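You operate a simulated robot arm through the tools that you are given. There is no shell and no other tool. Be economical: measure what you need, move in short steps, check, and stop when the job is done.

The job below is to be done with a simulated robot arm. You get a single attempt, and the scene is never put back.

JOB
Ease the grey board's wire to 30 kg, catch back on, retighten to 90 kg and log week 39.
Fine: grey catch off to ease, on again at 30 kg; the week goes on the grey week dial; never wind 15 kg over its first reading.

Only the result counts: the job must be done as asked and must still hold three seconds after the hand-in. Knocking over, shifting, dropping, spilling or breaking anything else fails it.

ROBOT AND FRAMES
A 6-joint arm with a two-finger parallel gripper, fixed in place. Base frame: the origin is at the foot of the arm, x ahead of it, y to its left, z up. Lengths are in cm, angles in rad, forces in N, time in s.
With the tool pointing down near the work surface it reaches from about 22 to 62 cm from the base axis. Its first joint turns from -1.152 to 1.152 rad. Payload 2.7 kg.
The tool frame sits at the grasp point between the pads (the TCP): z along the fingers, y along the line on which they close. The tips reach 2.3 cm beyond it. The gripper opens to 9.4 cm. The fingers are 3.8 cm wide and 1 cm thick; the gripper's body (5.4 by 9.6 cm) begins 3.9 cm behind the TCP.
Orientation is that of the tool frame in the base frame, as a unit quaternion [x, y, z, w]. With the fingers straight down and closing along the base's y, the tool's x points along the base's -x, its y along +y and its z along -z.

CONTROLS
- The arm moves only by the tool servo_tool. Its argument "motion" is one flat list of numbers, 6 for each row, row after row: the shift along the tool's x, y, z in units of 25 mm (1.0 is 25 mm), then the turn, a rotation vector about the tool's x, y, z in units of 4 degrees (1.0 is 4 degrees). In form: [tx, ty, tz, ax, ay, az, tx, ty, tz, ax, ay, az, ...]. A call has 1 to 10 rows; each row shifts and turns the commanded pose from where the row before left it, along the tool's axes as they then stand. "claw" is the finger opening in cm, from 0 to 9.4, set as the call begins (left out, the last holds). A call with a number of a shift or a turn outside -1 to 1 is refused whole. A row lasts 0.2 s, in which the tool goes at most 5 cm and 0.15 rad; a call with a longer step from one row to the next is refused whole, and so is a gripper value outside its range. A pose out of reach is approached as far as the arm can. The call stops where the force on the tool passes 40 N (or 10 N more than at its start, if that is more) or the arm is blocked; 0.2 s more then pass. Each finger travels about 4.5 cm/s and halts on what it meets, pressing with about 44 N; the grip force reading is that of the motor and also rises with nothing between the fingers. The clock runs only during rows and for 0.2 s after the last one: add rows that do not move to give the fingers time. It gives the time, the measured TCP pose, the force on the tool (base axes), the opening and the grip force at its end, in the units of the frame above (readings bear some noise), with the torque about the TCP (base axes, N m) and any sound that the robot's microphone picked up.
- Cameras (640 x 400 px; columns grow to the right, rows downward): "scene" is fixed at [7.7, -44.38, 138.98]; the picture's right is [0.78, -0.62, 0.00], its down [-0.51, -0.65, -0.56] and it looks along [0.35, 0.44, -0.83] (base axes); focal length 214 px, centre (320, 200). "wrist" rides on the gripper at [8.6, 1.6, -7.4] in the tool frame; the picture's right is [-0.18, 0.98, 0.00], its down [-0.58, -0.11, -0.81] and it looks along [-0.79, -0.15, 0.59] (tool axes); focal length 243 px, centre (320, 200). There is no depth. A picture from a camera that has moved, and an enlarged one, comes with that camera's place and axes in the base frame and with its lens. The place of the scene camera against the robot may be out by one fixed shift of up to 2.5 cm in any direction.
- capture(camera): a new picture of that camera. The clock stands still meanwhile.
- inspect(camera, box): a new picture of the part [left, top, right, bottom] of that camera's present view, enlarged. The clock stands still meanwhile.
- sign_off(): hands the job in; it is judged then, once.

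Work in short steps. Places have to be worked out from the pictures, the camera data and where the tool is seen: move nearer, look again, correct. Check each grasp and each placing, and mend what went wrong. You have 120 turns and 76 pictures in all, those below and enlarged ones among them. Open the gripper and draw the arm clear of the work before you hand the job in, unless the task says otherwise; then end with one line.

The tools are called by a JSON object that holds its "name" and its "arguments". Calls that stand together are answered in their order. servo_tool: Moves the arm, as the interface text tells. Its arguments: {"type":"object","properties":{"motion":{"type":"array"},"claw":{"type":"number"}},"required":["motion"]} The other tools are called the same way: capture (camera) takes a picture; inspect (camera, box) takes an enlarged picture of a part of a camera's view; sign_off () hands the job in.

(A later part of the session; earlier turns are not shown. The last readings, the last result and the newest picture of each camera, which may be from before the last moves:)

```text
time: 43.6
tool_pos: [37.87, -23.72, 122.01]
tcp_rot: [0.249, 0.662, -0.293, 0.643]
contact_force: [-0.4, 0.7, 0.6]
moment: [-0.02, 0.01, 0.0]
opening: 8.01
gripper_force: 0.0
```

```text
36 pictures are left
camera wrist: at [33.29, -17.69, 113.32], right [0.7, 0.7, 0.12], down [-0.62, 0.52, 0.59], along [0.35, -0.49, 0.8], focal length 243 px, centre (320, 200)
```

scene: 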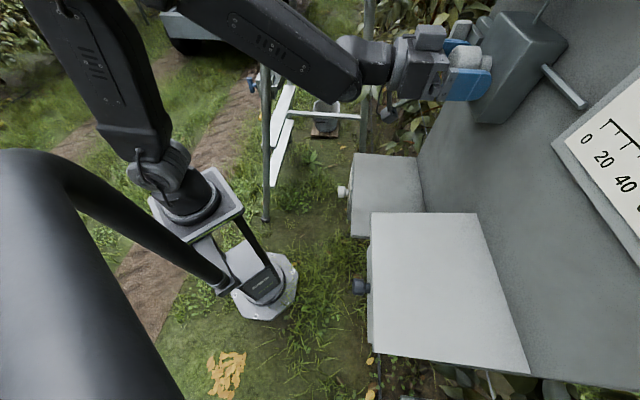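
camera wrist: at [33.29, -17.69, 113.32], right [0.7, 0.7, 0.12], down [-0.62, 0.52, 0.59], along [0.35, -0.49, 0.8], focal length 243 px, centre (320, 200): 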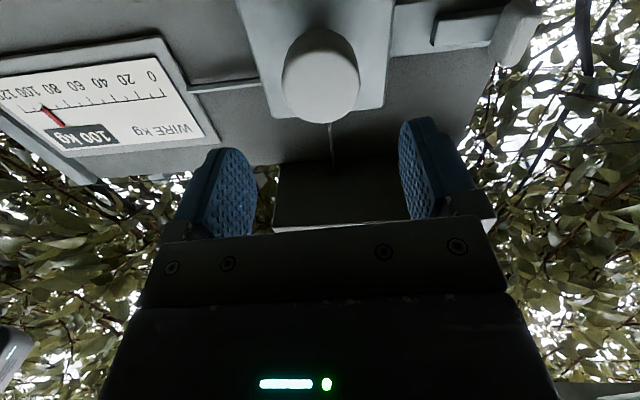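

Gauge now reads 100 kg: counter-clockwise eases, about 20 kg for ~24°. Re-approach, grip and turn −64°.

{"name": "servo_tool", "arguments": {"motion": [0, -0.01, 0.98, 0, 0, 0, 0, -0.01, 0.98, 0, 0, 0, 0, -0.01, 0.98, 0, 0, 0, 0, -0.01, 0.98, 0, 0, 0]}}

{"name": "servo_tool", "arguments": {"motion": [0, 0, 0, 0, 0, 0, 0, 0, 0, 0, 0, 0, 0, 0, 0, 0, 0, 0], "claw": 3}}

{"name": "servo_tool", "arguments": {"motion": [0, 0, 0, 0, 0, -1, 0, 0, 0, 0, 0, -1, 0, 0, 0, 0, 0, -1, 0, 0, 0, 0, 0, -1, 0, 0, 0, 0, 0, -1]}}

{"name": "capture", "arguments": {"camera": "wrist"}}

```text
time: 44.6
tool_pos: [44.86, -30.63, 121.98]
tcp_rot: [0.252, 0.661, -0.295, 0.642]
contact_force: [0.1, 0.5, -0.4]
moment: [0.03, 0.01, 0.0]
opening: 8.01
gripper_force: 0.0
```

```text
time: 45.4
tool_pos: [44.84, -30.69, 122.0]
tcp_rot: [0.25, 0.662, -0.295, 0.642]
contact_force: [5.9, -1.9, 1.7]
moment: [0.14, 0.1, 0.2]
opening: 5.31
gripper_force: 44.8
```

```text
time: 46.6
tool_pos: [44.9, -30.68, 122.14]
tcp_rot: [0.131, 0.695, -0.402, 0.581]
contact_force: [15.4, -0.1, 0.9]
moment: [-0.73, -0.73, 0.39]
opening: 5.32
gripper_force: 44.6
```

```text
35 pictures are left
camera wrist: at [38.15, -26.78, 113.52], right [0.69, 0.68, -0.23], down [-0.47, 0.67, 0.58], along [0.55, -0.29, 0.78], focal length 243 px, centre (320, 200)
```

wrist: 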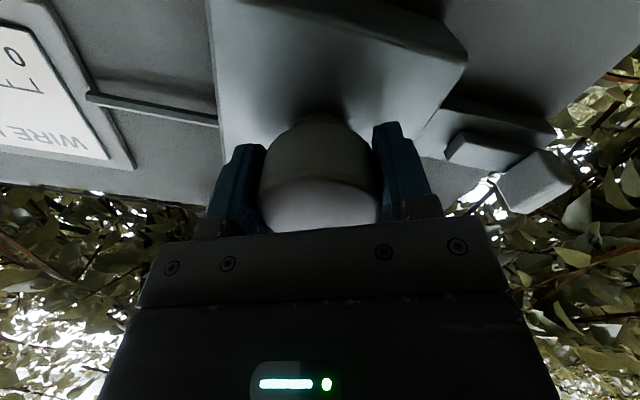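

Grip is steady. Continue −36° and look with the scene camera.

{"name": "servo_tool", "arguments": {"motion": [0, 0, 0, 0, 0, -1, 0, 0, 0, 0, 0, -1, 0, 0, 0, 0, 0, -1, 0, 0, 0, 0, 0, -1, 0, 0, 0, 0, 0, -1, 0, 0, 0, 0, 0, -1, 0, 0, 0, 0, 0, -1, 0, 0, 0, 0, 0, -1, 0, 0, 0, 0, 0, -1]}}

{"name": "inspect", "arguments": {"camera": "scene", "box": [440, 40, 640, 240]}}

```text
time: 48.6
tool_pos: [44.84, -30.67, 121.98]
tcp_rot: [-0.09, 0.702, -0.562, 0.428]
contact_force: [24.1, 6.2, 6.6]
moment: [0.13, 0.1, 0.37]
opening: 5.32
gripper_force: 44.8
```

```text
2.00 times, centred on (540, 140) of scene
camera zoom: at [7.77, -44.35, 138.99], right [0.78, -0.62, 0.0], down [-0.51, -0.65, -0.56], along [0.35, 0.44, -0.83], focal length 429 px, centre (-120, 320)
```

zoom: 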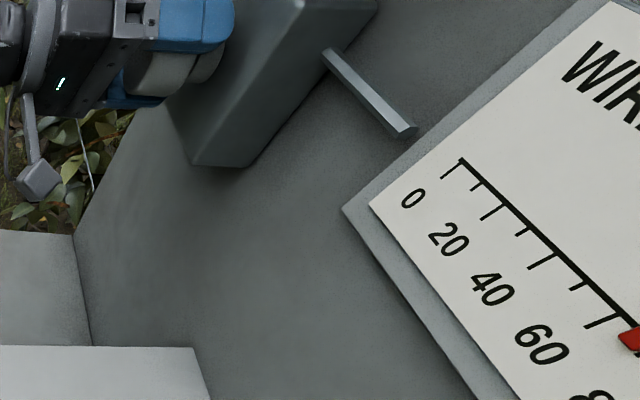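

The scene camera shows the pointer at ~65 kg. Turn another −36° and check.

{"name": "servo_tool", "arguments": {"motion": [0, 0, 0, 0, 0, -1, 0, 0, 0, 0, 0, -1, 0, 0, 0, 0, 0, -1, 0, 0, 0, 0, 0, -1, 0, 0, 0, 0, 0, -1, 0, 0, 0, 0, 0, -1, 0, 0, 0, 0, 0, -1, 0, 0, 0, 0, 0, -1, 0, 0, 0, 0, 0, -1]}}

{"name": "inspect", "arguments": {"camera": "scene", "box": [520, 80, 640, 200]}}

```text
time: 50.6
tool_pos: [44.81, -30.58, 122.03]
tcp_rot: [0.302, -0.64, 0.668, -0.232]
contact_force: [27.6, -0.4, 6.5]
moment: [0.18, 0.16, 0.53]
opening: 5.3
gripper_force: 44.7
```

```text
3.33 times, centred on (580, 140) of scene
camera zoom: at [7.79, -44.37, 138.98], right [0.78, -0.62, 0.0], down [-0.51, -0.65, -0.56], along [0.35, 0.44, -0.83], focal length 715 px, centre (-547, 400)
```

zoom: 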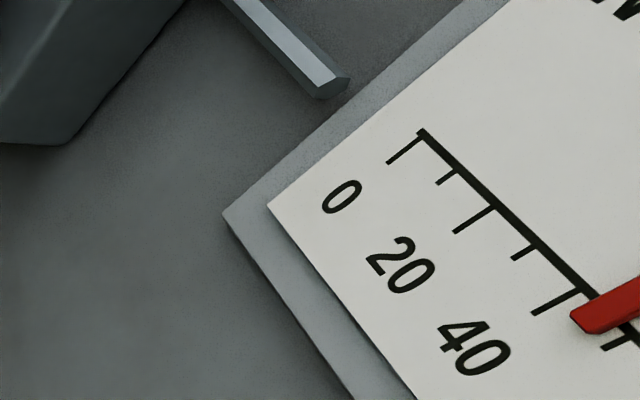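

Pointer at ~44 kg. Turn −20° more.

{"name": "servo_tool", "arguments": {"motion": [0, 0, 0, 0, 0, -1, 0, 0, 0, 0, 0, -1, 0, 0, 0, 0, 0, -1, 0, 0, 0, 0, 0, -1, 0, 0, 0, 0, 0, -1]}}

{"name": "inspect", "arguments": {"camera": "scene", "box": [520, 80, 640, 200]}}

```text
time: 51.8
tool_pos: [44.77, -30.61, 122.03]
tcp_rot: [0.409, -0.578, 0.697, -0.114]
contact_force: [25.4, 3.3, 5.8]
moment: [-0.37, -0.39, -0.48]
opening: 5.31
gripper_force: 45.1
```

```text
3.33 times, centred on (580, 140) of scene
camera zoom: at [7.78, -44.36, 138.98], right [0.78, -0.62, 0.0], down [-0.51, -0.65, -0.56], along [0.35, 0.44, -0.83], focal length 715 px, centre (-547, 400)
```

zoom: 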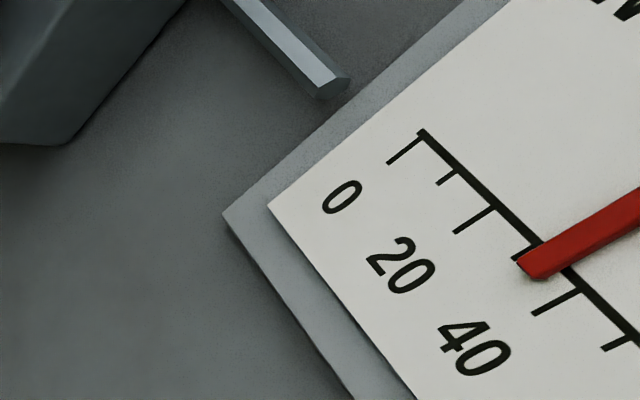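

Pointer ≈33–35 kg allowing for parallax. Turn −6° more, then release and read the number.

{"name": "servo_tool", "arguments": {"motion": [0, 0, 0, 0, 0, -0.75, 0, 0, 0, 0, 0, -0.75, 0, 0, 0, 0, 0, 0]}}

{"name": "servo_tool", "arguments": {"motion": [0, 0, 0, 0, 0, 0, 0, 0, 0, 0, 0, 0, 0, 0, -1, 0, 0, 0, 0, 0, -1, 0, 0, 0, 0, 0, -1, 0, 0, 1, 0, 0, -1, 0, 0, 1, 0, 0, 0, 0, 0, 1, 0, 0, 0, 0, 0, 1, 0, 0, 0, 0, 0, 1, 0, 0, 0, 0, 0, 1], "claw": 8}}

{"name": "servo_tool", "arguments": {"motion": [0, 0, 0, 0, 0, 1, 0, 0, 0, 0, 0, 1, 0, 0, 0, 0, 0, 1, 0, 0, 0, 0, 0, 1, 0, 0, 0, 0, 0, 1, 0, 0, 0, 0, 0, 1, 0, 0, 0, 0, 0, 1, 0, 0, 0, 0, 0, 1, 0, 0, 0, 0, 0, 1, 0, 0, 0, 0, 0, 1]}}

{"name": "servo_tool", "arguments": {"motion": [0, 0, 0, 0, 0, 1, 0, 0, 0, 0, 0, 1, 0, 0, 0, 0, 0, 1, 0, 0, 0, 0, 0, 1, 0, 0, 0, 0, 0, 1, 0, 0, 0, 0, 0, 1, 0, 0, 0, 0, 0, 1, 0, 0, 0, 0, 0, 1, 0, 0, 0, 0, 0, 1, 0, 0, 0, 0, 0, 1]}}

{"name": "capture", "arguments": {"camera": "wrist"}}

```text
time: 52.6
tool_pos: [44.84, -30.64, 121.92]
tcp_rot: [0.439, -0.556, 0.702, -0.077]
contact_force: [31.2, -1.2, 5.0]
moment: [-0.28, -0.22, -0.35]
opening: 5.3
gripper_force: 45.2
```

```text
time: 54.8
tool_pos: [37.54, -23.64, 121.98]
tcp_rot: [0.314, -0.634, 0.671, -0.224]
contact_force: [-0.7, 0.2, -0.4]
moment: [0.0, -0.01, -0.02]
opening: 7.99
gripper_force: 0.1
```

```text
time: 57.0
tool_pos: [37.64, -23.61, 121.99]
tcp_rot: [-0.077, 0.703, -0.553, 0.441]
contact_force: [0.0, 0.7, -1.1]
moment: [0.0, -0.03, 0.0]
opening: 8.01
gripper_force: 0.1
```

```text
time: 59.2
tool_pos: [37.53, -23.63, 122.02]
tcp_rot: [0.166, 0.688, -0.37, 0.602]
contact_force: [0.5, -0.3, 0.9]
moment: [-0.03, 0.0, 0.0]
opening: 8.0
gripper_force: 0.0
```

```text
31 pictures are left
camera wrist: at [31.57, -19.13, 113.32], right [0.7, 0.7, -0.13], down [-0.52, 0.62, 0.59], along [0.49, -0.35, 0.8], focal length 243 px, centre (320, 200)
```

wrist: 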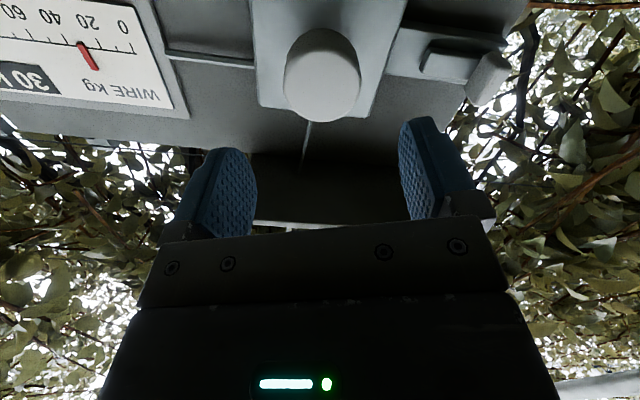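

It reads 30; enlarge to confirm.

{"name": "inspect", "arguments": {"camera": "wrist", "box": [0, 0, 200, 120]}}

```text
3.20 times, centred on (100, 60) of wrist
camera zoom: at [31.57, -19.13, 113.32], right [0.7, 0.7, -0.13], down [-0.52, 0.62, 0.59], along [0.49, -0.35, 0.8], focal length 776 px, centre (1024, 648)
```

zoom: 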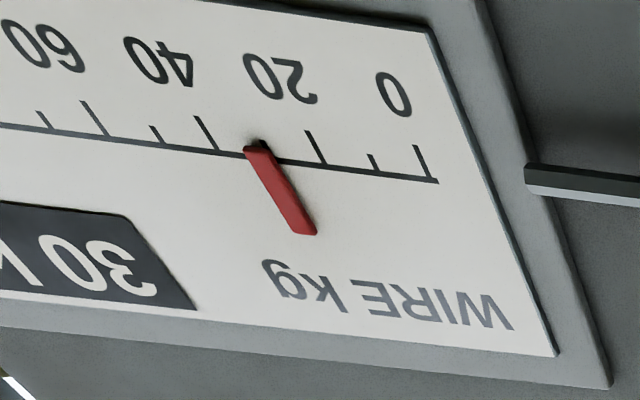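

30 kg confirmed. Now go to the catch: roll back level, shift right 14 cm, narrow fingers to 5 cm.

{"name": "servo_tool", "arguments": {"motion": [0, 0, 0, 0, 0, 1, 0, 0, 0, 0, 0, 1, 0, 0, 0, 0, 0, 1, 0, 0, 0, 0, 0, 1, 0, 0, 0, 0, 0, 0.46, 0, 0.933, 0, 0, 0, 0, 0, 0.933, 0, 0, 0, 0, 0, 0.933, 0, 0, 0, 0, 0, 0.933, 0, 0, 0, 0], "claw": 5}}

{"name": "servo_tool", "arguments": {"motion": [0, 0.933, 0, 0, 0, 0, 0, 0.933, 0.5, 0, 0, 0]}}

{"name": "capture", "arguments": {"camera": "wrist"}}

```text
time: 61.2
tool_pos: [44.33, -17.1, 122.0]
tcp_rot: [0.273, 0.652, -0.273, 0.652]
contact_force: [0.2, 0.0, 1.0]
moment: [0.03, 0.0, 0.0]
opening: 4.99
gripper_force: 0.1
```

```text
time: 61.8
tool_pos: [48.44, -14.71, 122.06]
tcp_rot: [0.271, 0.654, -0.272, 0.652]
contact_force: [-0.3, -0.6, 0.2]
moment: [0.01, -0.01, -0.03]
opening: 5.01
gripper_force: 0.1
```

```text
29 pictures are left
camera wrist: at [44.37, -8.17, 113.38], right [0.7, 0.69, 0.18], down [-0.64, 0.5, 0.58], along [0.31, -0.52, 0.79], focal length 243 px, centre (320, 200)
```

wrist: 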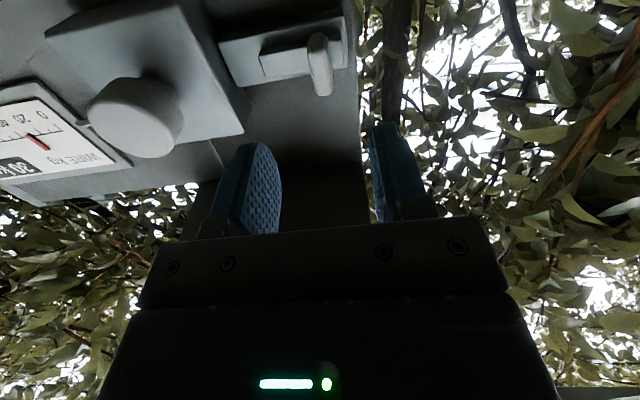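

Tab is centred at u≈23.85. Advance 10 cm, close on it.

{"name": "servo_tool", "arguments": {"motion": [0, 0, 0.9, 0, 0, 0, 0, 0, 0.9, 0, 0, 0, 0, 0, 0.9, 0, 0, 0, 0, 0, 0.8, 0, 0, 0, 0, 0, 0.52, 0, 0, 0]}}

{"name": "servo_tool", "arguments": {"motion": [0, 0, 0, 0, 0, 0, 0, 0, 0, 0, 0, 0, 0, 0, 0, 0, 0, 0], "claw": 0.3}}

{"name": "servo_tool", "arguments": {"motion": [0, -0.2, 0, 0, 0, 0, 0, -0.2, 0, 0, 0, 0, 0, -0.2, 0, 0, 0, 0, 0, -0.2, 0, 0, 0, 0, 0, -0.2, 0, 0, 0, 0, 0, -0.18, 0, 0, 0, 0]}}

{"name": "capture", "arguments": {"camera": "wrist"}}

```text
time: 63.0
tool_pos: [55.34, -21.91, 121.94]
tcp_rot: [0.271, 0.653, -0.272, 0.653]
contact_force: [-0.4, -0.5, -0.1]
moment: [0.01, -0.02, 0.02]
opening: 5.0
gripper_force: 0.1
```

```text
time: 63.8
tool_pos: [55.27, -21.74, 122.0]
tcp_rot: [0.271, 0.654, -0.272, 0.652]
contact_force: [1.8, 1.0, 0.1]
moment: [0.1, -0.17, 0.16]
opening: 1.45
gripper_force: 41.5
```

```text
time: 65.2
tool_pos: [53.36, -23.88, 122.01]
tcp_rot: [0.272, 0.653, -0.272, 0.653]
contact_force: [-8.8, 6.7, 1.9]
moment: [1.0, 0.79, 0.11]
opening: 1.47
gripper_force: 45.0
```

```text
28 pictures are left
camera wrist: at [49.24, -17.43, 113.34], right [0.7, 0.69, 0.18], down [-0.64, 0.5, 0.58], along [0.31, -0.52, 0.79], focal length 243 px, centre (320, 200)
```

wrist: 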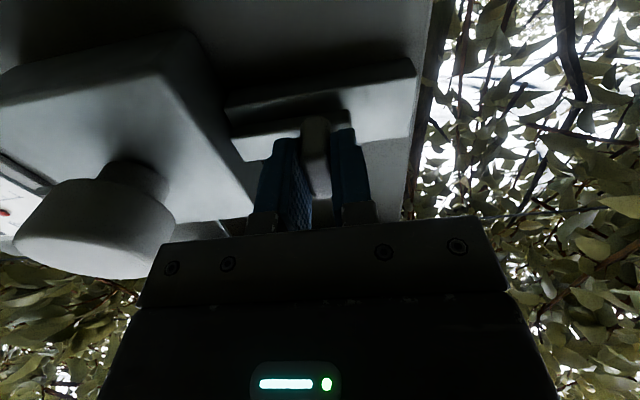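

Bolt back to its original place (u≈20.85). A small extra nudge to seat it, then release and back off.

{"name": "servo_tool", "arguments": {"motion": [0, -0.1, 0, 0, 0, 0, 0, 0, 0, 0, 0, 0]}}

{"name": "servo_tool", "arguments": {"motion": [0, 0, 0, 0, 0, 0, 0, 0, 0, 0, 0, 0, 0, 0, 0, 0, 0, 0, 0, 0, -0.6, 0, 0, 0, 0, 0, -0.8, 0, 0, 0, 0, 0, -1, 0, 0, 0, 0, -0.6, -1, 0, 0, 0, 0, -0.9, -1, 0, 0, 0, 0, -0.9, -0.2, 0, 0, 0], "claw": 5}}

{"name": "servo_tool", "arguments": {"motion": [0, -0.66, 0, 0, 0, 0, 0, -0.66, 0, 0, 0, 0, 0, -0.66, 0, 0, 0, 0], "claw": 8}}

{"name": "capture", "arguments": {"camera": "wrist"}}

```text
time: 65.8
tool_pos: [53.34, -23.87, 121.95]
tcp_rot: [0.271, 0.653, -0.272, 0.653]
contact_force: [-4.0, 13.9, -2.4]
moment: [0.13, -0.42, 0.07]
opening: 1.44
gripper_force: 45.0
```

```text
time: 67.8
tool_pos: [40.89, -20.03, 121.89]
tcp_rot: [0.272, 0.653, -0.272, 0.653]
contact_force: [0.2, 0.9, -0.3]
moment: [0.0, 0.01, 0.02]
opening: 4.97
gripper_force: 0.0
```

```text
time: 68.6
tool_pos: [37.31, -23.71, 121.96]
tcp_rot: [0.272, 0.653, -0.272, 0.652]
contact_force: [0.4, 0.3, -0.4]
moment: [0.0, 0.02, 0.0]
opening: 8.0
gripper_force: 0.1
```

```text
27 pictures are left
camera wrist: at [33.26, -17.3, 113.27], right [0.7, 0.69, 0.18], down [-0.64, 0.5, 0.58], along [0.31, -0.52, 0.79], focal length 243 px, centre (320, 200)
```

wrist: 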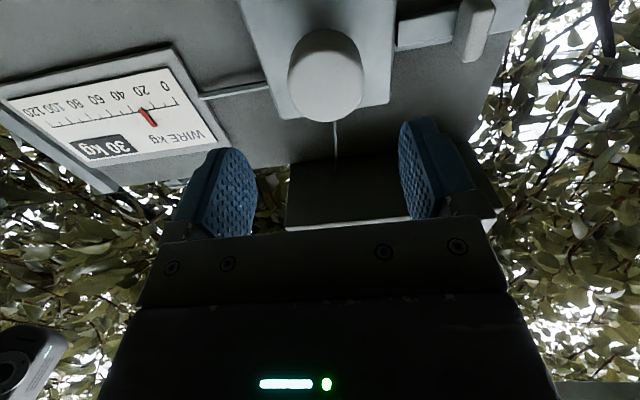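

Still 30 kg with the catch back on. Now roll −112° (open, at standoff) to prepare for a clockwise winding stroke.

{"name": "servo_tool", "arguments": {"motion": [-0.03, 0.11, 0, 0, 0, -1, 0, 0, 0, 0, 0, -1, 0, 0, 0, 0, 0, -1, 0, 0, 0, 0, 0, -1, 0, 0, 0, 0, 0, -1, 0, 0, 0, 0, 0, -1, 0, 0, 0, 0, 0, -1, 0, 0, 0, 0, 0, -1, 0, 0, 0, 0, 0, -1, 0, 0, 0, 0, 0, -1]}}

{"name": "servo_tool", "arguments": {"motion": [0, 0, 0, 0, 0, -1, 0, 0, 0, 0, 0, -1, 0, 0, 0, 0, 0, -1, 0, 0, 0, 0, 0, -1, 0, 0, 0, 0, 0, -1, 0, 0, 0, 0, 0, -1, 0, 0, 0, 0, 0, -1, 0, 0, 0, 0, 0, -1, 0, 0, 0, 0, 0, -1, 0, 0, 0, 0, 0, -1]}}

{"name": "servo_tool", "arguments": {"motion": [0, 0, 0, 0, 0, -1, 0, 0, 0, 0, 0, -1, 0, 0, 0, 0, 0, -1, 0, 0, 0, 0, 0, -1, 0, 0, 0, 0, 0, -1, 0, 0, 0, 0, 0, -1, 0, 0, 0, 0, 0, -1, 0, 0, 0, 0, 0, -1]}}

{"name": "servo_tool", "arguments": {"motion": [0, 0, 0.8, 0, 0, 0, 0, 0, 0.8, 0, 0, 0, 0, 0, 0.8, 0, 0, 0, 0, 0, 0.8, 0, 0, 0, 0, 0, 0.86, 0, 0, 0]}}

```text
time: 70.8
tool_pos: [37.51, -23.4, 122.12]
tcp_rot: [0.031, 0.706, -0.479, 0.52]
contact_force: [-0.1, 0.2, -0.4]
moment: [-0.02, 0.0, 0.03]
opening: 8.0
gripper_force: 0.1
```

```text
time: 73.0
tool_pos: [37.57, -23.44, 122.17]
tcp_rot: [-0.212, 0.674, -0.629, 0.324]
contact_force: [0.6, 0.2, 0.1]
moment: [0.0, -0.03, -0.02]
opening: 8.02
gripper_force: 0.1
```

```text
time: 74.8
tool_pos: [37.46, -23.37, 122.09]
tcp_rot: [0.39, -0.59, 0.693, -0.138]
contact_force: [-0.8, 0.5, -0.1]
moment: [0.0, 0.02, 0.02]
opening: 8.01
gripper_force: 0.1
```

```text
time: 76.0
tool_pos: [44.61, -30.72, 122.13]
tcp_rot: [0.389, -0.592, 0.693, -0.137]
contact_force: [0.1, 0.1, -0.2]
moment: [0.0, -0.03, -0.04]
opening: 7.99
gripper_force: 0.1
```

Aligned on the knob (u 9.8, z 122.1). Grip and wind clockwise 36°, then check with the scene camera.

{"name": "servo_tool", "arguments": {"motion": [0, 0, 0, 0, 0, 0, 0, 0, 0, 0, 0, 0, 0, 0, 0, 0, 0, 0], "claw": 3}}

{"name": "servo_tool", "arguments": {"motion": [0, 0, 0, 0, 0, 1, 0, 0, 0, 0, 0, 1, 0, 0, 0, 0, 0, 1, 0, 0, 0, 0, 0, 1, 0, 0, 0, 0, 0, 1, 0, 0, 0, 0, 0, 1, 0, 0, 0, 0, 0, 1, 0, 0, 0, 0, 0, 1, 0, 0, 0, 0, 0, 1]}}

{"name": "inspect", "arguments": {"camera": "scene", "box": [480, 60, 640, 220]}}

```text
time: 76.8
tool_pos: [44.8, -30.68, 122.11]
tcp_rot: [0.39, -0.592, 0.692, -0.136]
contact_force: [0.1, -3.9, -4.7]
moment: [-0.01, 0.0, -0.07]
opening: 5.37
gripper_force: 45.2
```

```text
time: 78.8
tool_pos: [44.62, -30.7, 122.06]
tcp_rot: [-0.185, 0.684, -0.615, 0.346]
contact_force: [-18.5, -12.7, -12.0]
moment: [0.44, 0.47, 0.06]
opening: 5.37
gripper_force: 44.6
```

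```text
2.50 times, centred on (560, 140) of scene
camera zoom: at [7.65, -44.44, 138.96], right [0.78, -0.62, 0.0], down [-0.51, -0.65, -0.56], along [0.35, 0.44, -0.83], focal length 536 px, centre (-280, 350)
```

zoom: 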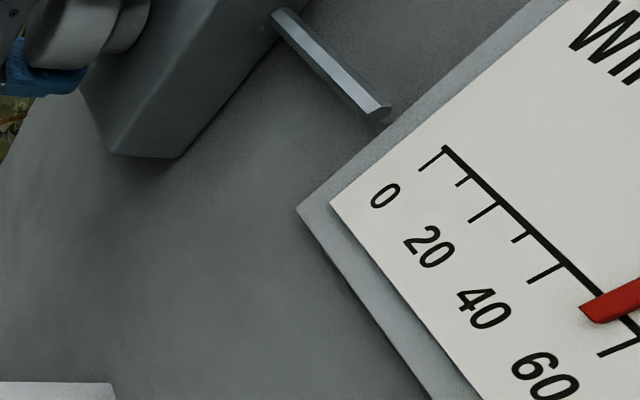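

Pointer ≈50 kg. Wind +40° more, then toward the view with the wrist camera.

{"name": "servo_tool", "arguments": {"motion": [0, 0, 0, 0, 0, 1, 0, 0, 0, 0, 0, 1, 0, 0, 0, 0, 0, 1, 0, 0, 0, 0, 0, 1, 0, 0, 0, 0, 0, 1, 0, 0, 0, 0, 0, 1, 0, 0, 0, 0, 0, 1, 0, 0, 0, 0, 0, 1, 0, 0, 0, 0, 0, 1, 0, 0, 0, 0, 0, 1]}}

{"name": "servo_tool", "arguments": {"motion": [0, 0, 0, 0, 0, 1, 0, 0, 0, 0, 0, 1, 0, 0, 0, 0, 0, 1]}}

{"name": "capture", "arguments": {"camera": "wrist"}}

```text
time: 81.0
tool_pos: [44.62, -30.7, 121.89]
tcp_rot: [0.058, 0.707, -0.459, 0.534]
contact_force: [-4.2, -19.7, -20.9]
moment: [-0.16, -0.16, 0.47]
opening: 5.37
gripper_force: 45.0
```

```text
time: 81.8
tool_pos: [44.81, -30.69, 121.92]
tcp_rot: [0.132, 0.697, -0.401, 0.579]
contact_force: [-3.2, -17.8, -18.2]
moment: [0.44, 0.47, 0.01]
opening: 5.39
gripper_force: 44.9
```

```text
25 pictures are left
camera wrist: at [37.99, -26.72, 113.4], right [0.69, 0.68, -0.23], down [-0.47, 0.67, 0.58], along [0.55, -0.29, 0.78], focal length 243 px, centre (320, 200)
```

wrist: 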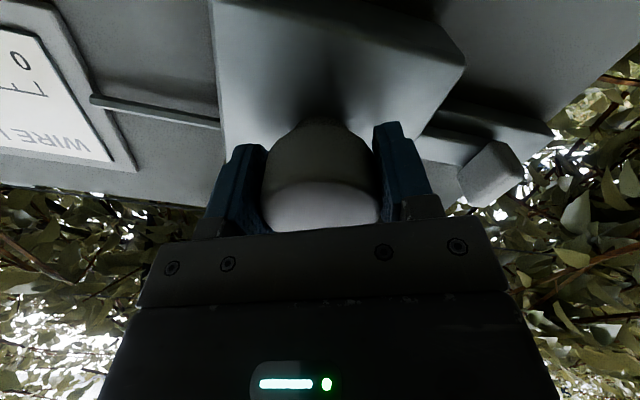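

Estimated ~80–83 kg. Wind +8° more, then release and back off to read the number.

{"name": "servo_tool", "arguments": {"motion": [0, 0, 0, 0, 0, 1, 0, 0, 0, 0, 0, 1, 0, 0, 0, 0, 0, 0]}}

{"name": "servo_tool", "arguments": {"motion": [0, 0, 0, 0, 0, 0, 0, 0, 0, 0, 0, 0, 0, 0, -1, 0, 0, 0, 0, 0, -1, 0, 0, 0, 0, 0, -1, 0, 0, 1, 0, 0, -1, 0, 0, 1, 0, 0, 0, 0, 0, 1, 0, 0, 0, 0, 0, 1], "claw": 8}}

{"name": "inspect", "arguments": {"camera": "wrist", "box": [0, 20, 240, 200]}}

```text
time: 82.6
tool_pos: [44.78, -30.57, 121.75]
tcp_rot: [0.18, 0.687, -0.36, 0.606]
contact_force: [-2.9, -17.4, -18.0]
moment: [0.62, 0.59, 0.01]
opening: 5.39
gripper_force: 45.1
```

```text
time: 84.4
tool_pos: [37.59, -23.52, 122.07]
tcp_rot: [0.272, 0.653, -0.272, 0.653]
contact_force: [-0.6, 0.4, -0.2]
moment: [-0.03, -0.03, 0.01]
opening: 8.01
gripper_force: 0.0
```

```text
2.22 times, centred on (120, 110) of wrist
camera zoom: at [33.57, -17.11, 113.46], right [0.7, 0.69, 0.18], down [-0.65, 0.49, 0.58], along [0.31, -0.52, 0.79], focal length 539 px, centre (764, 400)
```

zoom: 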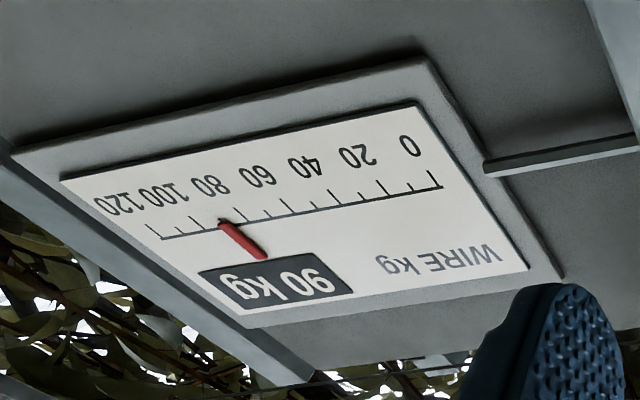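

90 kg reached with the catch on. Now the week dial: back off to n≈−31, shift right, then descend to z≈77.

{"name": "servo_tool", "arguments": {"motion": [0, 0, -0.98, 0, 0, 0, 0, 0, -0.98, 0, 0, 0, 0, 0, -0.98, 0, 0, 0, 0, 0, -0.98, 0, 0, 0, 0, 0.7, -0.9, 0, 0, 0, 0, 0.88, 0, 0, 0, 0, 0, 0.88, 0, 0, 0, 0, 0, 0.88, 0, 0, 0, 0], "claw": 8}}

{"name": "servo_tool", "arguments": {"motion": [1, 0, 0, 0, 0, 0, 1, 0, 0, 0, 0, 0, 1, 0, 0, 0, 0, 0, 1, 0, 0, 0, 0, 0, 1, 0, 0, 0, 0, 0, 1, 0, 0, 0, 0, 0, 1, 0, 0, 0, 0, 0, 1, 0, 0, 0, 0, 0]}}

{"name": "capture", "arguments": {"camera": "scene"}}

```text
time: 86.2
tool_pos: [36.89, -10.04, 123.49]
tcp_rot: [0.271, 0.653, -0.272, 0.652]
contact_force: [0.3, 0.5, -0.1]
moment: [0.03, -0.01, 0.01]
opening: 8.01
gripper_force: 0.0
out of reach, approached as far as the arm can: row 4, 5
```

```text
time: 88.0
tool_pos: [39.14, -10.06, 104.03]
tcp_rot: [0.272, 0.653, -0.271, 0.653]
contact_force: [-1.1, -0.2, 0.0]
moment: [0.01, 0.01, -0.01]
opening: 7.98
gripper_force: 0.1
out of reach, approached as far as the arm can: row 3, 4, 5, 6, 8
```

```text
23 pictures are left
```

scene: 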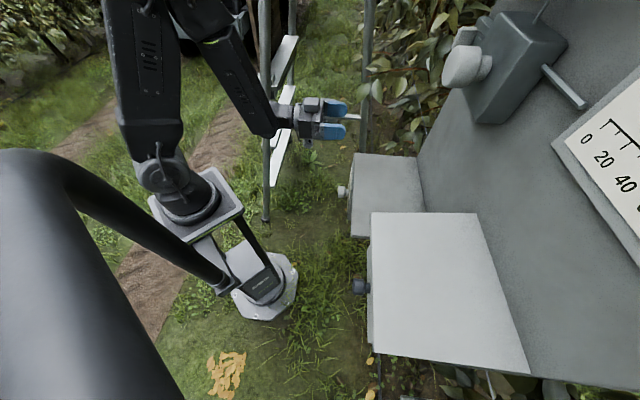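

Inner reach limit pushed the tool outward (u 20.6, n −34.8, z 104). Correct to u≈18.3, n≈−35.8 and descend with fingers set to straddle the knob.

{"name": "servo_tool", "arguments": {"motion": [0, -0.45, 0.2, 0, 0, 0, 0, -0.45, 0.2, 0, 0, 0, 0.8, 0, 0, 0, 0, 0, 0.8, 0, 0, 0, 0, 0, 0.8, 0, 0, 0, 0, 0], "claw": 8.5}}

{"name": "capture", "arguments": {"camera": "wrist"}}

```text
time: 89.2
tool_pos: [41.41, -11.67, 101.84]
tcp_rot: [0.269, 0.655, -0.274, 0.65]
contact_force: [-0.7, -0.4, -0.5]
moment: [-0.01, 0.0, -0.03]
opening: 8.51
gripper_force: 0.1
out of reach, approached as far as the arm can: row 1, 2, 3, 4, 5
```

```text
22 pictures are left
camera wrist: at [37.24, -5.36, 93.34], right [0.7, 0.69, 0.18], down [-0.64, 0.5, 0.58], along [0.32, -0.52, 0.79], focal length 243 px, centre (320, 200)
```

wrist: 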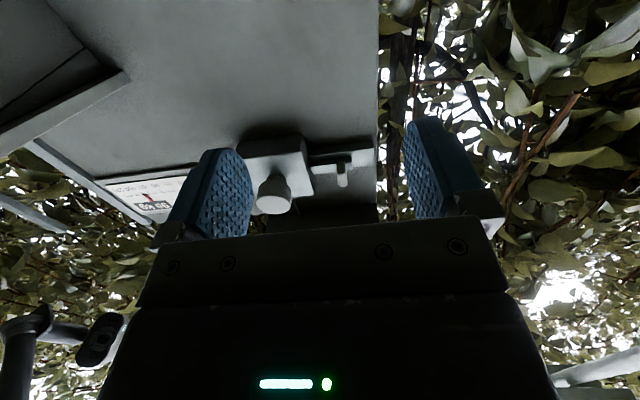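

Horizontal reach stops at z≈102, so the dial is too low for that pose. Instead I'll point the gripper down, straddle the knob from above and tilt sideways about the dial axis. Pitch back to vertical first.

{"name": "servo_tool", "arguments": {"motion": [0, 0, 0, 0, 1, 0, 0, 0, 0, 0, 1, 0, 0, 0, 0, 0, 1, 0, 0, 0, 0, 0, 1, 0, 0, 0, 0, 0, 1, 0, 0, 0, 0, 0, 1, 0, 0, 0, 0, 0, 1, 0, 0, 0, 0, 0, 1, 0, 0, 0, 0, 0, 1, 0, 0, 0, 0, 0, 1, 0]}}

{"name": "servo_tool", "arguments": {"motion": [0, 0, 0, 0, 1, 0, 0, 0, 0, 0, 1, 0, 0, 0, 0, 0, 1, 0, 0, 0, 0, 0, 1, 0, 0, 0, 0, 0, 1, 0, 0, 0, 0, 0, 1, 0, 0, 0, 0, 0, 1, 0, 0, 0, 0, 0, 1, 0, 0, 0, 0, 0, 1, 0, 0, 0, 0, 0, 1, 0]}}

{"name": "servo_tool", "arguments": {"motion": [0, 0, 0, 0, 1, 0, 0, 0, 0, 0, 1, 0, 0, 0, 0, 0, 0.5, 0]}}

{"name": "capture", "arguments": {"camera": "wrist"}}

```text
time: 91.4
tool_pos: [41.29, -11.97, 101.91]
tcp_rot: [0.348, 0.837, -0.163, 0.389]
contact_force: [0.3, 0.1, 0.7]
moment: [0.02, 0.01, -0.02]
opening: 8.5
gripper_force: 0.0
```

```text
time: 93.6
tool_pos: [41.41, -11.89, 102.03]
tcp_rot: [0.383, 0.92, -0.033, 0.08]
contact_force: [-0.4, 0.7, 0.0]
moment: [-0.04, -0.01, 0.02]
opening: 8.51
gripper_force: 0.1
```

```text
time: 94.4
tool_pos: [41.32, -11.87, 101.98]
tcp_rot: [0.383, 0.924, 0.0, -0.001]
contact_force: [-0.2, 1.1, 0.2]
moment: [0.02, 0.0, 0.01]
opening: 8.48
gripper_force: 0.0
```

```text
21 pictures are left
camera wrist: at [36.4, -4.65, 109.45], right [0.83, 0.56, 0.0], down [0.33, -0.49, 0.81], along [0.45, -0.67, -0.59], focal length 243 px, centre (320, 200)
```

wrist: 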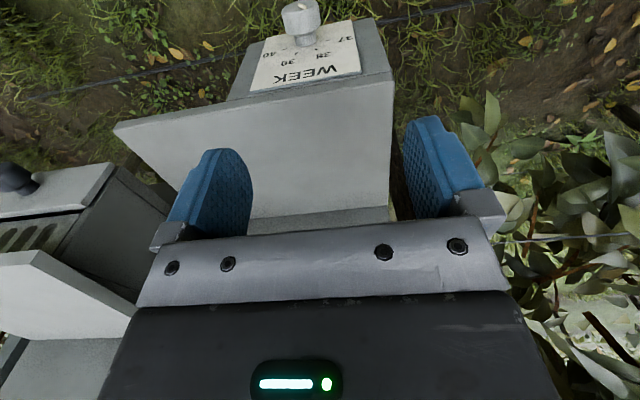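

Vertical pose is good with the dial in view. Shift onto u≈18.3, n≈−37.9 and descend to z≈84 to check alignment.

{"name": "servo_tool", "arguments": {"motion": [-0.06, -0.5, 0, 0, 0, 0, -0.06, -0.49, 0, 0, 0, 0, 0, 0, 0.9, 0, 0, 0, 0, 0, 0.9, 0, 0, 0, 0, 0, 0.9, 0, 0, 0, 0, 0, 0.9, 0, 0, 0, 0, 0, 0.9, 0, 0, 0, 0, 0, 0.9, 0, 0, 0, 0, 0, 0.9, 0, 0, 0, 0, 0, 0.9, 0, 0, 0]}}

{"name": "capture", "arguments": {"camera": "wrist"}}

```text
time: 96.6
tool_pos: [39.77, -13.84, 83.97]
tcp_rot: [0.384, 0.923, -0.001, -0.001]
contact_force: [-0.7, 0.8, -0.4]
moment: [0.02, -0.01, -0.04]
opening: 8.5
gripper_force: 0.1
```

```text
20 pictures are left
camera wrist: at [34.88, -6.56, 91.33], right [0.83, 0.56, 0.0], down [0.33, -0.49, 0.81], along [0.45, -0.67, -0.59], focal length 243 px, centre (320, 200)
```

wrist: 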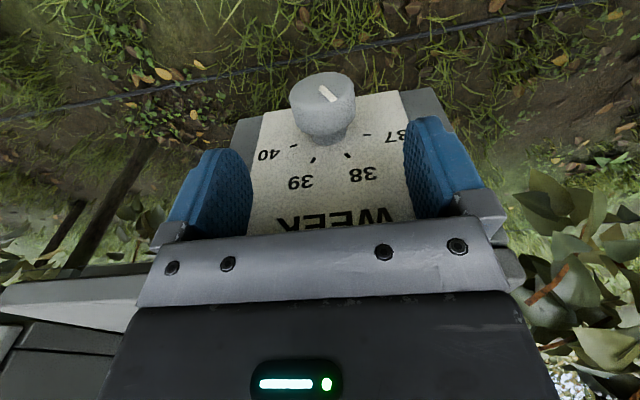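

Inspect the pointer on the knob closely.

{"name": "inspect", "arguments": {"camera": "wrist", "box": [240, 60, 420, 200]}}

```text
2.86 times, centred on (330, 130) of wrist
camera zoom: at [34.88, -6.56, 91.33], right [0.83, 0.56, 0.0], down [0.33, -0.49, 0.81], along [0.45, -0.67, -0.59], focal length 693 px, centre (291, 400)
```

zoom: 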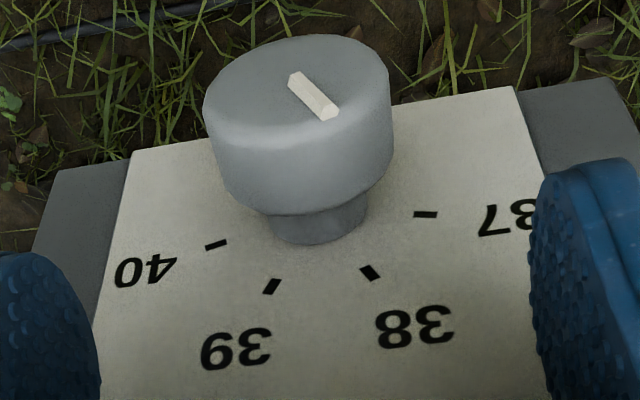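

Pointer is on 38. Descend to z≈77, straddle and grip the dial knob.

{"name": "servo_tool", "arguments": {"motion": [0, 0, 0.7, 0, 0, 0, 0, 0, 0.7, 0, 0, 0, 0, 0, 0.7, 0, 0, 0, 0, 0, 0.69, 0, 0, 0]}}

{"name": "servo_tool", "arguments": {"motion": [0, 0, 0, 0, 0, 0, 0, 0, 0, 0, 0, 0, 0, 0, 0, 0, 0, 0, 0, 0, 0, 0, 0, 0], "claw": 3}}

{"name": "capture", "arguments": {"camera": "wrist"}}

```text
time: 97.0
tool_pos: [40.04, -13.85, 83.34]
tcp_rot: [0.384, 0.923, 0.0, 0.002]
contact_force: [-1.4, 0.3, 7.5]
moment: [-0.25, -0.11, 0.01]
opening: 8.52
gripper_force: 0.1
stopped in row 1: the force on the tool passed its limit at 71 N (the readings are from after the stop); the commanded pose is now the measured one
```

```text
time: 98.0
tool_pos: [40.04, -13.88, 83.45]
tcp_rot: [0.385, 0.923, -0.001, 0.003]
contact_force: [-0.2, -0.5, 15.2]
moment: [-0.47, -0.14, 0.0]
opening: 3.0
gripper_force: 0.1
```

```text
18 pictures are left
camera wrist: at [35.01, -6.59, 90.8], right [0.83, 0.56, 0.0], down [0.33, -0.49, 0.81], along [0.46, -0.67, -0.59], focal length 243 px, centre (320, 200)
```

wrist: 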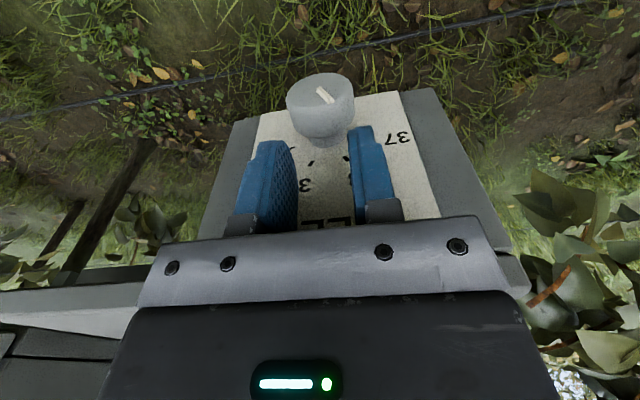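

The gripper body touched the shelf edge above the dial. Back up 3 cm, open, and pitch 20° so the body leans away from the board.

{"name": "servo_tool", "arguments": {"motion": [0, 0, -0.6, 0, 0, 0, 0, 0, -0.6, 0, 0, 0, 0, 0, 0, 0, -1, 0, 0, 0, 0, 0, -1, 0, 0, 0, 0, 0, -1, 0, 0, 0, 0, 0, -1, 0, 0, 0, 0, 0, -1, 0], "claw": 8}}

{"name": "capture", "arguments": {"camera": "wrist"}}

{"name": "capture", "arguments": {"camera": "scene"}}

```text
time: 99.6
tool_pos: [39.92, -14.15, 86.31]
tcp_rot: [0.379, 0.913, -0.066, 0.132]
contact_force: [-21.5, 29.3, 7.4]
moment: [0.83, -0.21, 1.7]
opening: 8.26
gripper_force: 3.0
out of reach, approached as far as the arm can: row 7
```

```text
17 pictures are left
camera wrist: at [33.75, -5.67, 90.96], right [0.82, 0.57, 0.03], down [0.16, -0.29, 0.94], along [0.55, -0.77, -0.33], focal length 243 px, centre (320, 200)
```

wrist: 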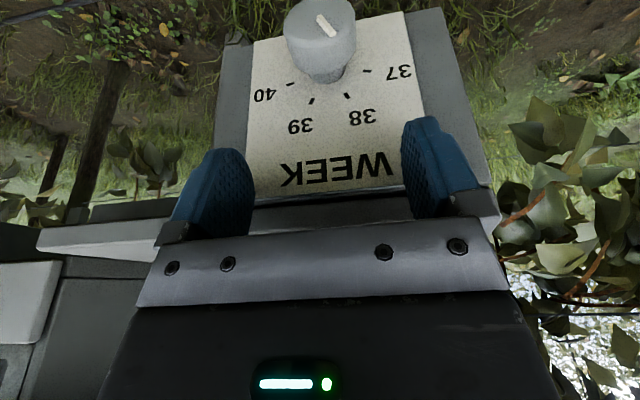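

```text
16 pictures are left
```

scene: 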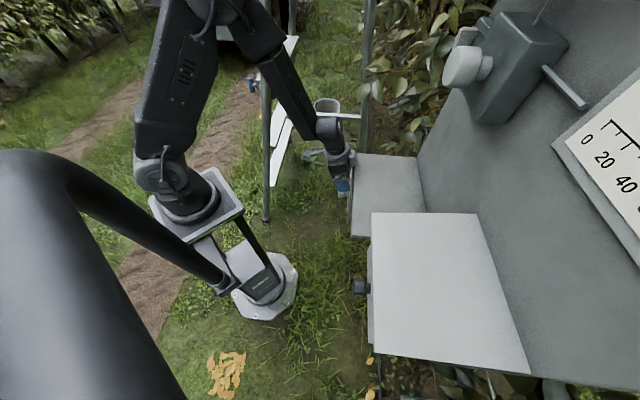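

Fingertips press the shelf edge (36 N). Move outward ~2 cm at once.

{"name": "servo_tool", "arguments": {"motion": [0.38, 0, -0.12, 0, 0, 0, 0.38, 0, -0.12, 0, 0, 0]}}

```text
time: 100.2
tool_pos: [38.8, -13.28, 86.59]
tcp_rot: [0.384, 0.911, -0.067, 0.135]
contact_force: [-1.0, -0.2, -0.2]
moment: [-0.01, 0.0, 0.0]
opening: 8.01
gripper_force: 0.1
```

Free now (u 18.0, n −36.8). Descend to z≈77 at n≈−37.4, keeping clear of shelf and plate.

{"name": "servo_tool", "arguments": {"motion": [0.184, 0.024, 0.747, 0, 0, 0, 0.184, 0.024, 0.747, 0, 0, 0, 0.184, 0.024, 0.747, 0, 0, 0, 0.184, 0.024, 0.747, 0, 0, 0, 0.184, 0.024, 0.747, 0, 0, 0]}}

{"name": "capture", "arguments": {"camera": "wrist"}}

```text
time: 101.4
tool_pos: [39.45, -13.4, 76.91]
tcp_rot: [0.383, 0.911, -0.067, 0.134]
contact_force: [0.1, -0.3, -0.1]
moment: [0.0, -0.04, 0.0]
opening: 8.02
gripper_force: 0.1
```

```text
15 pictures are left
camera wrist: at [33.25, -4.81, 81.52], right [0.83, 0.56, 0.04], down [0.15, -0.29, 0.94], along [0.54, -0.78, -0.33], focal length 243 px, centre (320, 200)
```

wrist: 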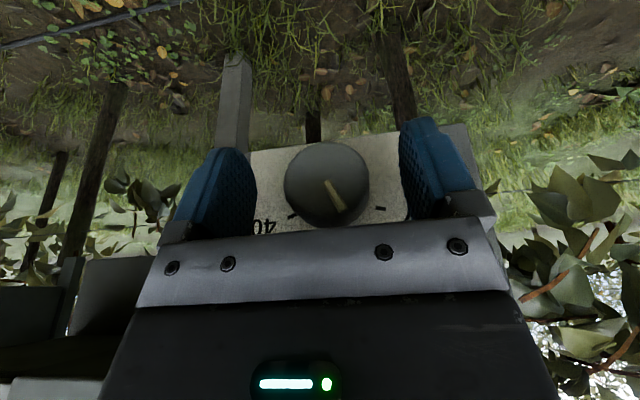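

The knob is centred between the fingers with its pointer visible. Close on it.

{"name": "servo_tool", "arguments": {"motion": [0, 0, 0, 0, 0, 0, 0, 0, 0, 0, 0, 0, 0, 0, 0, 0, 0, 0, 0, 0, 0, 0, 0, 0], "claw": 2}}

{"name": "servo_tool", "arguments": {"motion": [0, 0, 0, -0.955, 0, 0.297, 0, 0, 0, -0.955, 0, 0.297, 0, 0, 0, -0.955, 0, 0.297, 0, 0, 0, -0.955, 0, 0.297]}}

{"name": "capture", "arguments": {"camera": "wrist"}}

```text
time: 102.4
tool_pos: [39.47, -13.29, 77.05]
tcp_rot: [0.381, 0.912, -0.066, 0.135]
contact_force: [22.4, 20.2, -6.5]
moment: [0.17, 0.11, 0.52]
opening: 4.15
gripper_force: 45.1
```

```text
time: 103.4
tool_pos: [39.52, -13.32, 77.01]
tcp_rot: [0.385, 0.91, -0.036, 0.148]
contact_force: [22.5, 24.5, -5.5]
moment: [-0.63, -0.71, 0.84]
opening: 4.13
gripper_force: 45.0
out of reach, approached as far as the arm can: row 2, 3, 4
```

```text
14 pictures are left
camera wrist: at [33.16, -4.89, 81.68], right [0.82, 0.56, 0.1], down [0.11, -0.33, 0.94], along [0.56, -0.76, -0.34], focal length 243 px, centre (320, 200)
```

wrist: 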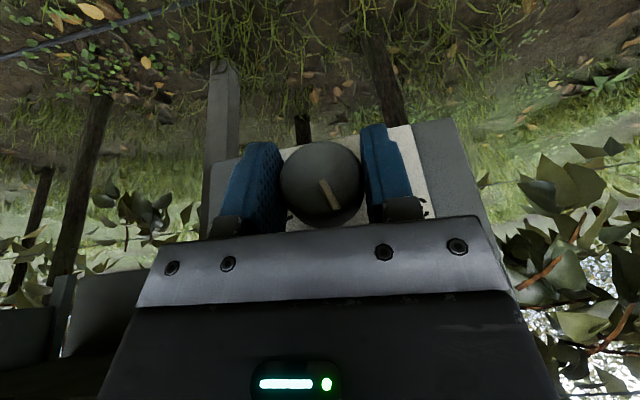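

Leaning this way hits the inner reach limit; leaning to +u goes outward. Release, swing +28° about the dial axis, then grip and turn back.

{"name": "servo_tool", "arguments": {"motion": [0, 0, 0, 0, 0, 0, 0, 0, 0, 0, 0, 0, 0, 0, 0, 0, 0, 0], "claw": 7.5}}

{"name": "servo_tool", "arguments": {"motion": [0, 0, 0, 0.955, 0, -0.297, 0, 0, 0, 0.955, 0, -0.297, 0, 0, 0, 0.955, 0, -0.297, 0, 0, 0, 0.955, 0, -0.297, 0, 0, 0, 0.955, 0, -0.297, 0, 0, 0, 0.955, 0, -0.297, 0, 0, 0, 0.955, 0, -0.297]}}

{"name": "capture", "arguments": {"camera": "wrist"}}

```text
time: 104.2
tool_pos: [39.28, -13.46, 77.11]
tcp_rot: [0.388, 0.909, -0.037, 0.146]
contact_force: [0.0, 1.1, 0.7]
moment: [0.0, -0.02, 0.0]
opening: 7.53
gripper_force: 0.1
```

```text
time: 105.8
tool_pos: [39.08, -13.58, 76.97]
tcp_rot: [0.345, 0.901, -0.257, 0.049]
contact_force: [0.9, -0.6, 0.8]
moment: [0.0, -0.03, -0.02]
opening: 7.5
gripper_force: 0.0
```

```text
13 pictures are left
camera wrist: at [34.37, -3.61, 80.4], right [0.78, 0.51, -0.37], down [0.44, -0.02, 0.9], along [0.45, -0.86, -0.24], focal length 243 px, centre (320, 200)
```

wrist: 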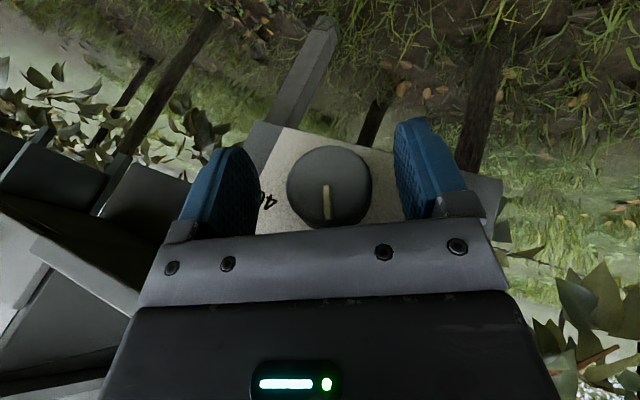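

Shift 0.45 cm toward +u to centre, grip and turn back −24°.

{"name": "servo_tool", "arguments": {"motion": [-0.02, 0.162, -0.072, 0, 0, 0, 0, 0, 0, 0, 0, 0]}}

{"name": "servo_tool", "arguments": {"motion": [0, 0, 0, 0, 0, 0, 0, 0, 0, 0, 0, 0, 0, 0, 0, 0, 0, 0, 0, 0, 0, 0, 0, 0], "claw": 2}}

{"name": "servo_tool", "arguments": {"motion": [0, 0, 0, -0.955, 0, 0.297, 0, 0, 0, -0.955, 0, 0.297, 0, 0, 0, -0.955, 0, 0.297, 0, 0, 0, -0.955, 0, 0.297, 0, 0, 0, -0.955, 0, 0.297, 0, 0, 0, -0.955, 0, 0.297, 0, 0, 0, 0, 0, 0]}}

{"name": "capture", "arguments": {"camera": "wrist"}}

```text
time: 106.4
tool_pos: [39.46, -13.08, 76.94]
tcp_rot: [0.345, 0.902, -0.256, 0.05]
contact_force: [-0.2, 0.5, 0.0]
moment: [0.0, 0.01, 0.03]
opening: 7.5
gripper_force: 0.0
```

```text
time: 107.4
tool_pos: [39.4, -13.29, 76.97]
tcp_rot: [0.345, 0.902, -0.255, 0.05]
contact_force: [-3.2, -2.8, 3.3]
moment: [-0.06, -0.04, -0.08]
opening: 4.14
gripper_force: 45.6
```

```text
time: 109.0
tool_pos: [39.43, -13.19, 77.0]
tcp_rot: [0.386, 0.91, -0.068, 0.133]
contact_force: [-15.0, -14.6, 4.1]
moment: [-0.03, -0.06, -0.72]
opening: 4.15
gripper_force: 44.7
```

```text
12 pictures are left
camera wrist: at [33.43, -4.49, 81.5], right [0.83, 0.56, 0.03], down [0.16, -0.29, 0.94], along [0.53, -0.78, -0.33], focal length 243 px, centre (320, 200)
```

wrist: 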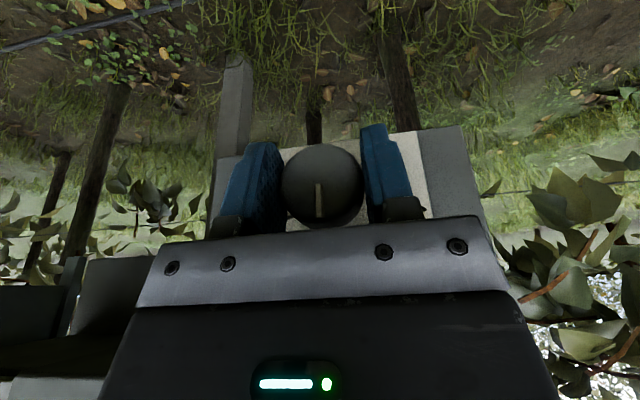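

The knob turned with the gripper (pointer now straight up). Release, swing +28° and regrip for the second stroke.

{"name": "servo_tool", "arguments": {"motion": [0, 0, 0, 0, 0, 0, 0, 0, 0, 0, 0, 0, 0, 0, 0, 0, 0, 0], "claw": 7.5}}

{"name": "servo_tool", "arguments": {"motion": [0, 0, 0, 0.955, 0, -0.297, 0, 0, 0, 0.955, 0, -0.297, 0, 0, 0, 0.955, 0, -0.297, 0, 0, 0, 0.955, 0, -0.297, 0, 0, 0, 0.955, 0, -0.297, 0, 0, 0, 0.955, 0, -0.297, 0, 0, 0, 0.955, 0, -0.297]}}

{"name": "capture", "arguments": {"camera": "wrist"}}

```text
time: 109.8
tool_pos: [39.43, -13.14, 76.97]
tcp_rot: [0.383, 0.911, -0.068, 0.134]
contact_force: [-0.7, 0.5, 0.8]
moment: [0.0, -0.05, -0.03]
opening: 7.51
gripper_force: 0.1
```

```text
time: 111.4
tool_pos: [39.43, -13.11, 76.86]
tcp_rot: [0.337, 0.896, -0.286, 0.035]
contact_force: [0.0, 0.7, -0.1]
moment: [0.0, -0.04, -0.01]
opening: 7.51
gripper_force: 0.1
```

```text
11 pictures are left
camera wrist: at [34.86, -3.14, 80.14], right [0.76, 0.49, -0.43], down [0.48, 0.03, 0.87], along [0.44, -0.87, -0.22], focal length 243 px, centre (320, 200)
```

wrist: 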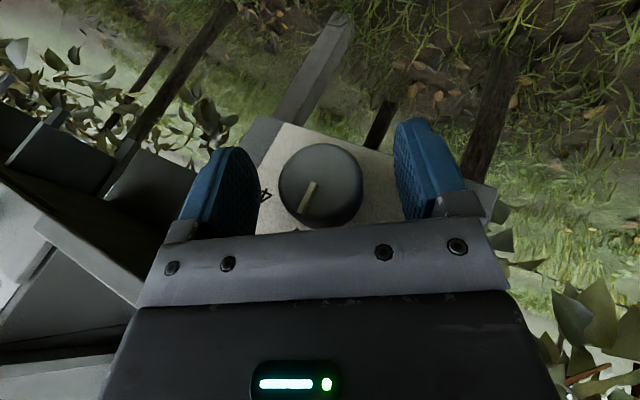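

Knob held position. Grip and turn −24° again.

{"name": "servo_tool", "arguments": {"motion": [0, 0, 0, 0, 0, 0, 0, 0, 0, 0, 0, 0, 0, 0, 0, 0, 0, 0, 0, 0, 0, 0, 0, 0], "claw": 2}}

{"name": "servo_tool", "arguments": {"motion": [0, 0, 0, -0.955, 0, 0.297, 0, 0, 0, -0.955, 0, 0.297, 0, 0, 0, -0.955, 0, 0.297, 0, 0, 0, -0.955, 0, 0.297, 0, 0, 0, -0.955, 0, 0.297, 0, 0, 0, -0.955, 0, 0.297, 0, 0, 0, 0, 0, 0]}}

{"name": "servo_tool", "arguments": {"motion": [0, 0, 0, 0, 0, 0, 0, 0, 0, 0, 0, 0, 0, 0, 0, 0, 0, 0], "claw": 7.5}}

{"name": "inspect", "arguments": {"camera": "wrist", "box": [230, 110, 430, 240]}}

```text
time: 112.4
tool_pos: [39.58, -13.14, 76.94]
tcp_rot: [0.338, 0.896, -0.286, 0.036]
contact_force: [-3.4, -3.4, 4.5]
moment: [-0.05, -0.09, -0.07]
opening: 4.14
gripper_force: 44.8
```

```text
time: 114.0
tool_pos: [39.48, -13.22, 77.09]
tcp_rot: [0.379, 0.912, -0.099, 0.12]
contact_force: [-8.7, -3.5, 4.3]
moment: [-0.19, -0.22, 0.07]
opening: 4.16
gripper_force: 45.4
```

```text
time: 114.8
tool_pos: [39.57, -13.22, 76.96]
tcp_rot: [0.378, 0.913, -0.1, 0.119]
contact_force: [0.2, -0.1, 0.4]
moment: [-0.03, 0.01, 0.01]
opening: 7.51
gripper_force: 0.0
```

```text
3.08 times, centred on (330, 175) of wrist
camera zoom: at [33.65, -4.29, 81.36], right [0.83, 0.56, -0.04], down [0.21, -0.24, 0.95], along [0.52, -0.79, -0.32], focal length 746 px, centre (289, 277)
```

zoom: 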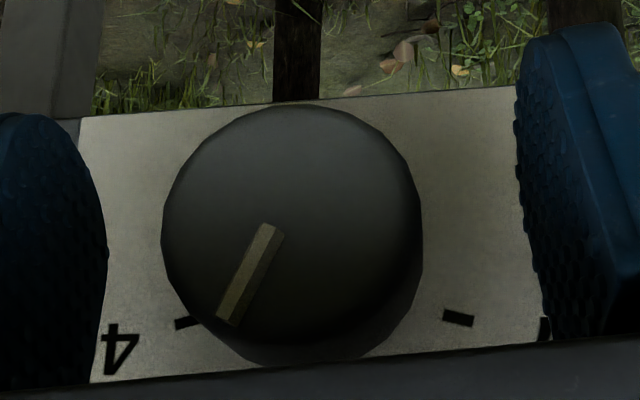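

Pointer measures ≈−24° (39's mark at ≈−25.5°), essentially on 39. Move outward 2 cm, then up, to verify from above.

{"name": "servo_tool", "arguments": {"motion": [0.76, 0, -0.24, 0, 0, 0, 0.38, 0, -0.12, 0, 0, 0, -0.29, 0, -0.95, 0, 0, 0, -0.29, 0, -0.95, 0, 0, 0, -0.29, 0, -0.95, 0, 0, 0, -0.29, 0, -0.95, 0, 0, 0, -0.29, 0, -0.95, 0, 0, 0]}}

{"name": "inspect", "arguments": {"camera": "wrist", "box": [200, 0, 440, 190]}}

```text
time: 116.4
tool_pos: [38.38, -10.02, 89.26]
tcp_rot: [0.377, 0.913, -0.1, 0.119]
contact_force: [-0.2, 0.0, 0.2]
moment: [0.0, 0.01, 0.01]
opening: 7.54
gripper_force: 0.0
```

```text
2.11 times, centred on (320, 95) of wrist
camera zoom: at [32.42, -1.15, 93.83], right [0.83, 0.56, -0.04], down [0.21, -0.24, 0.95], along [0.52, -0.79, -0.32], focal length 511 px, centre (320, 421)
```

zoom: 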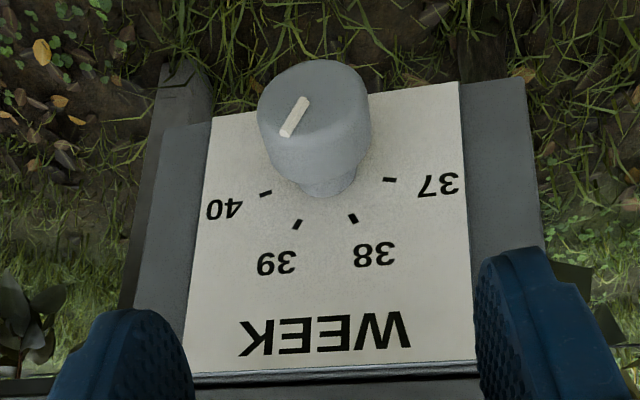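

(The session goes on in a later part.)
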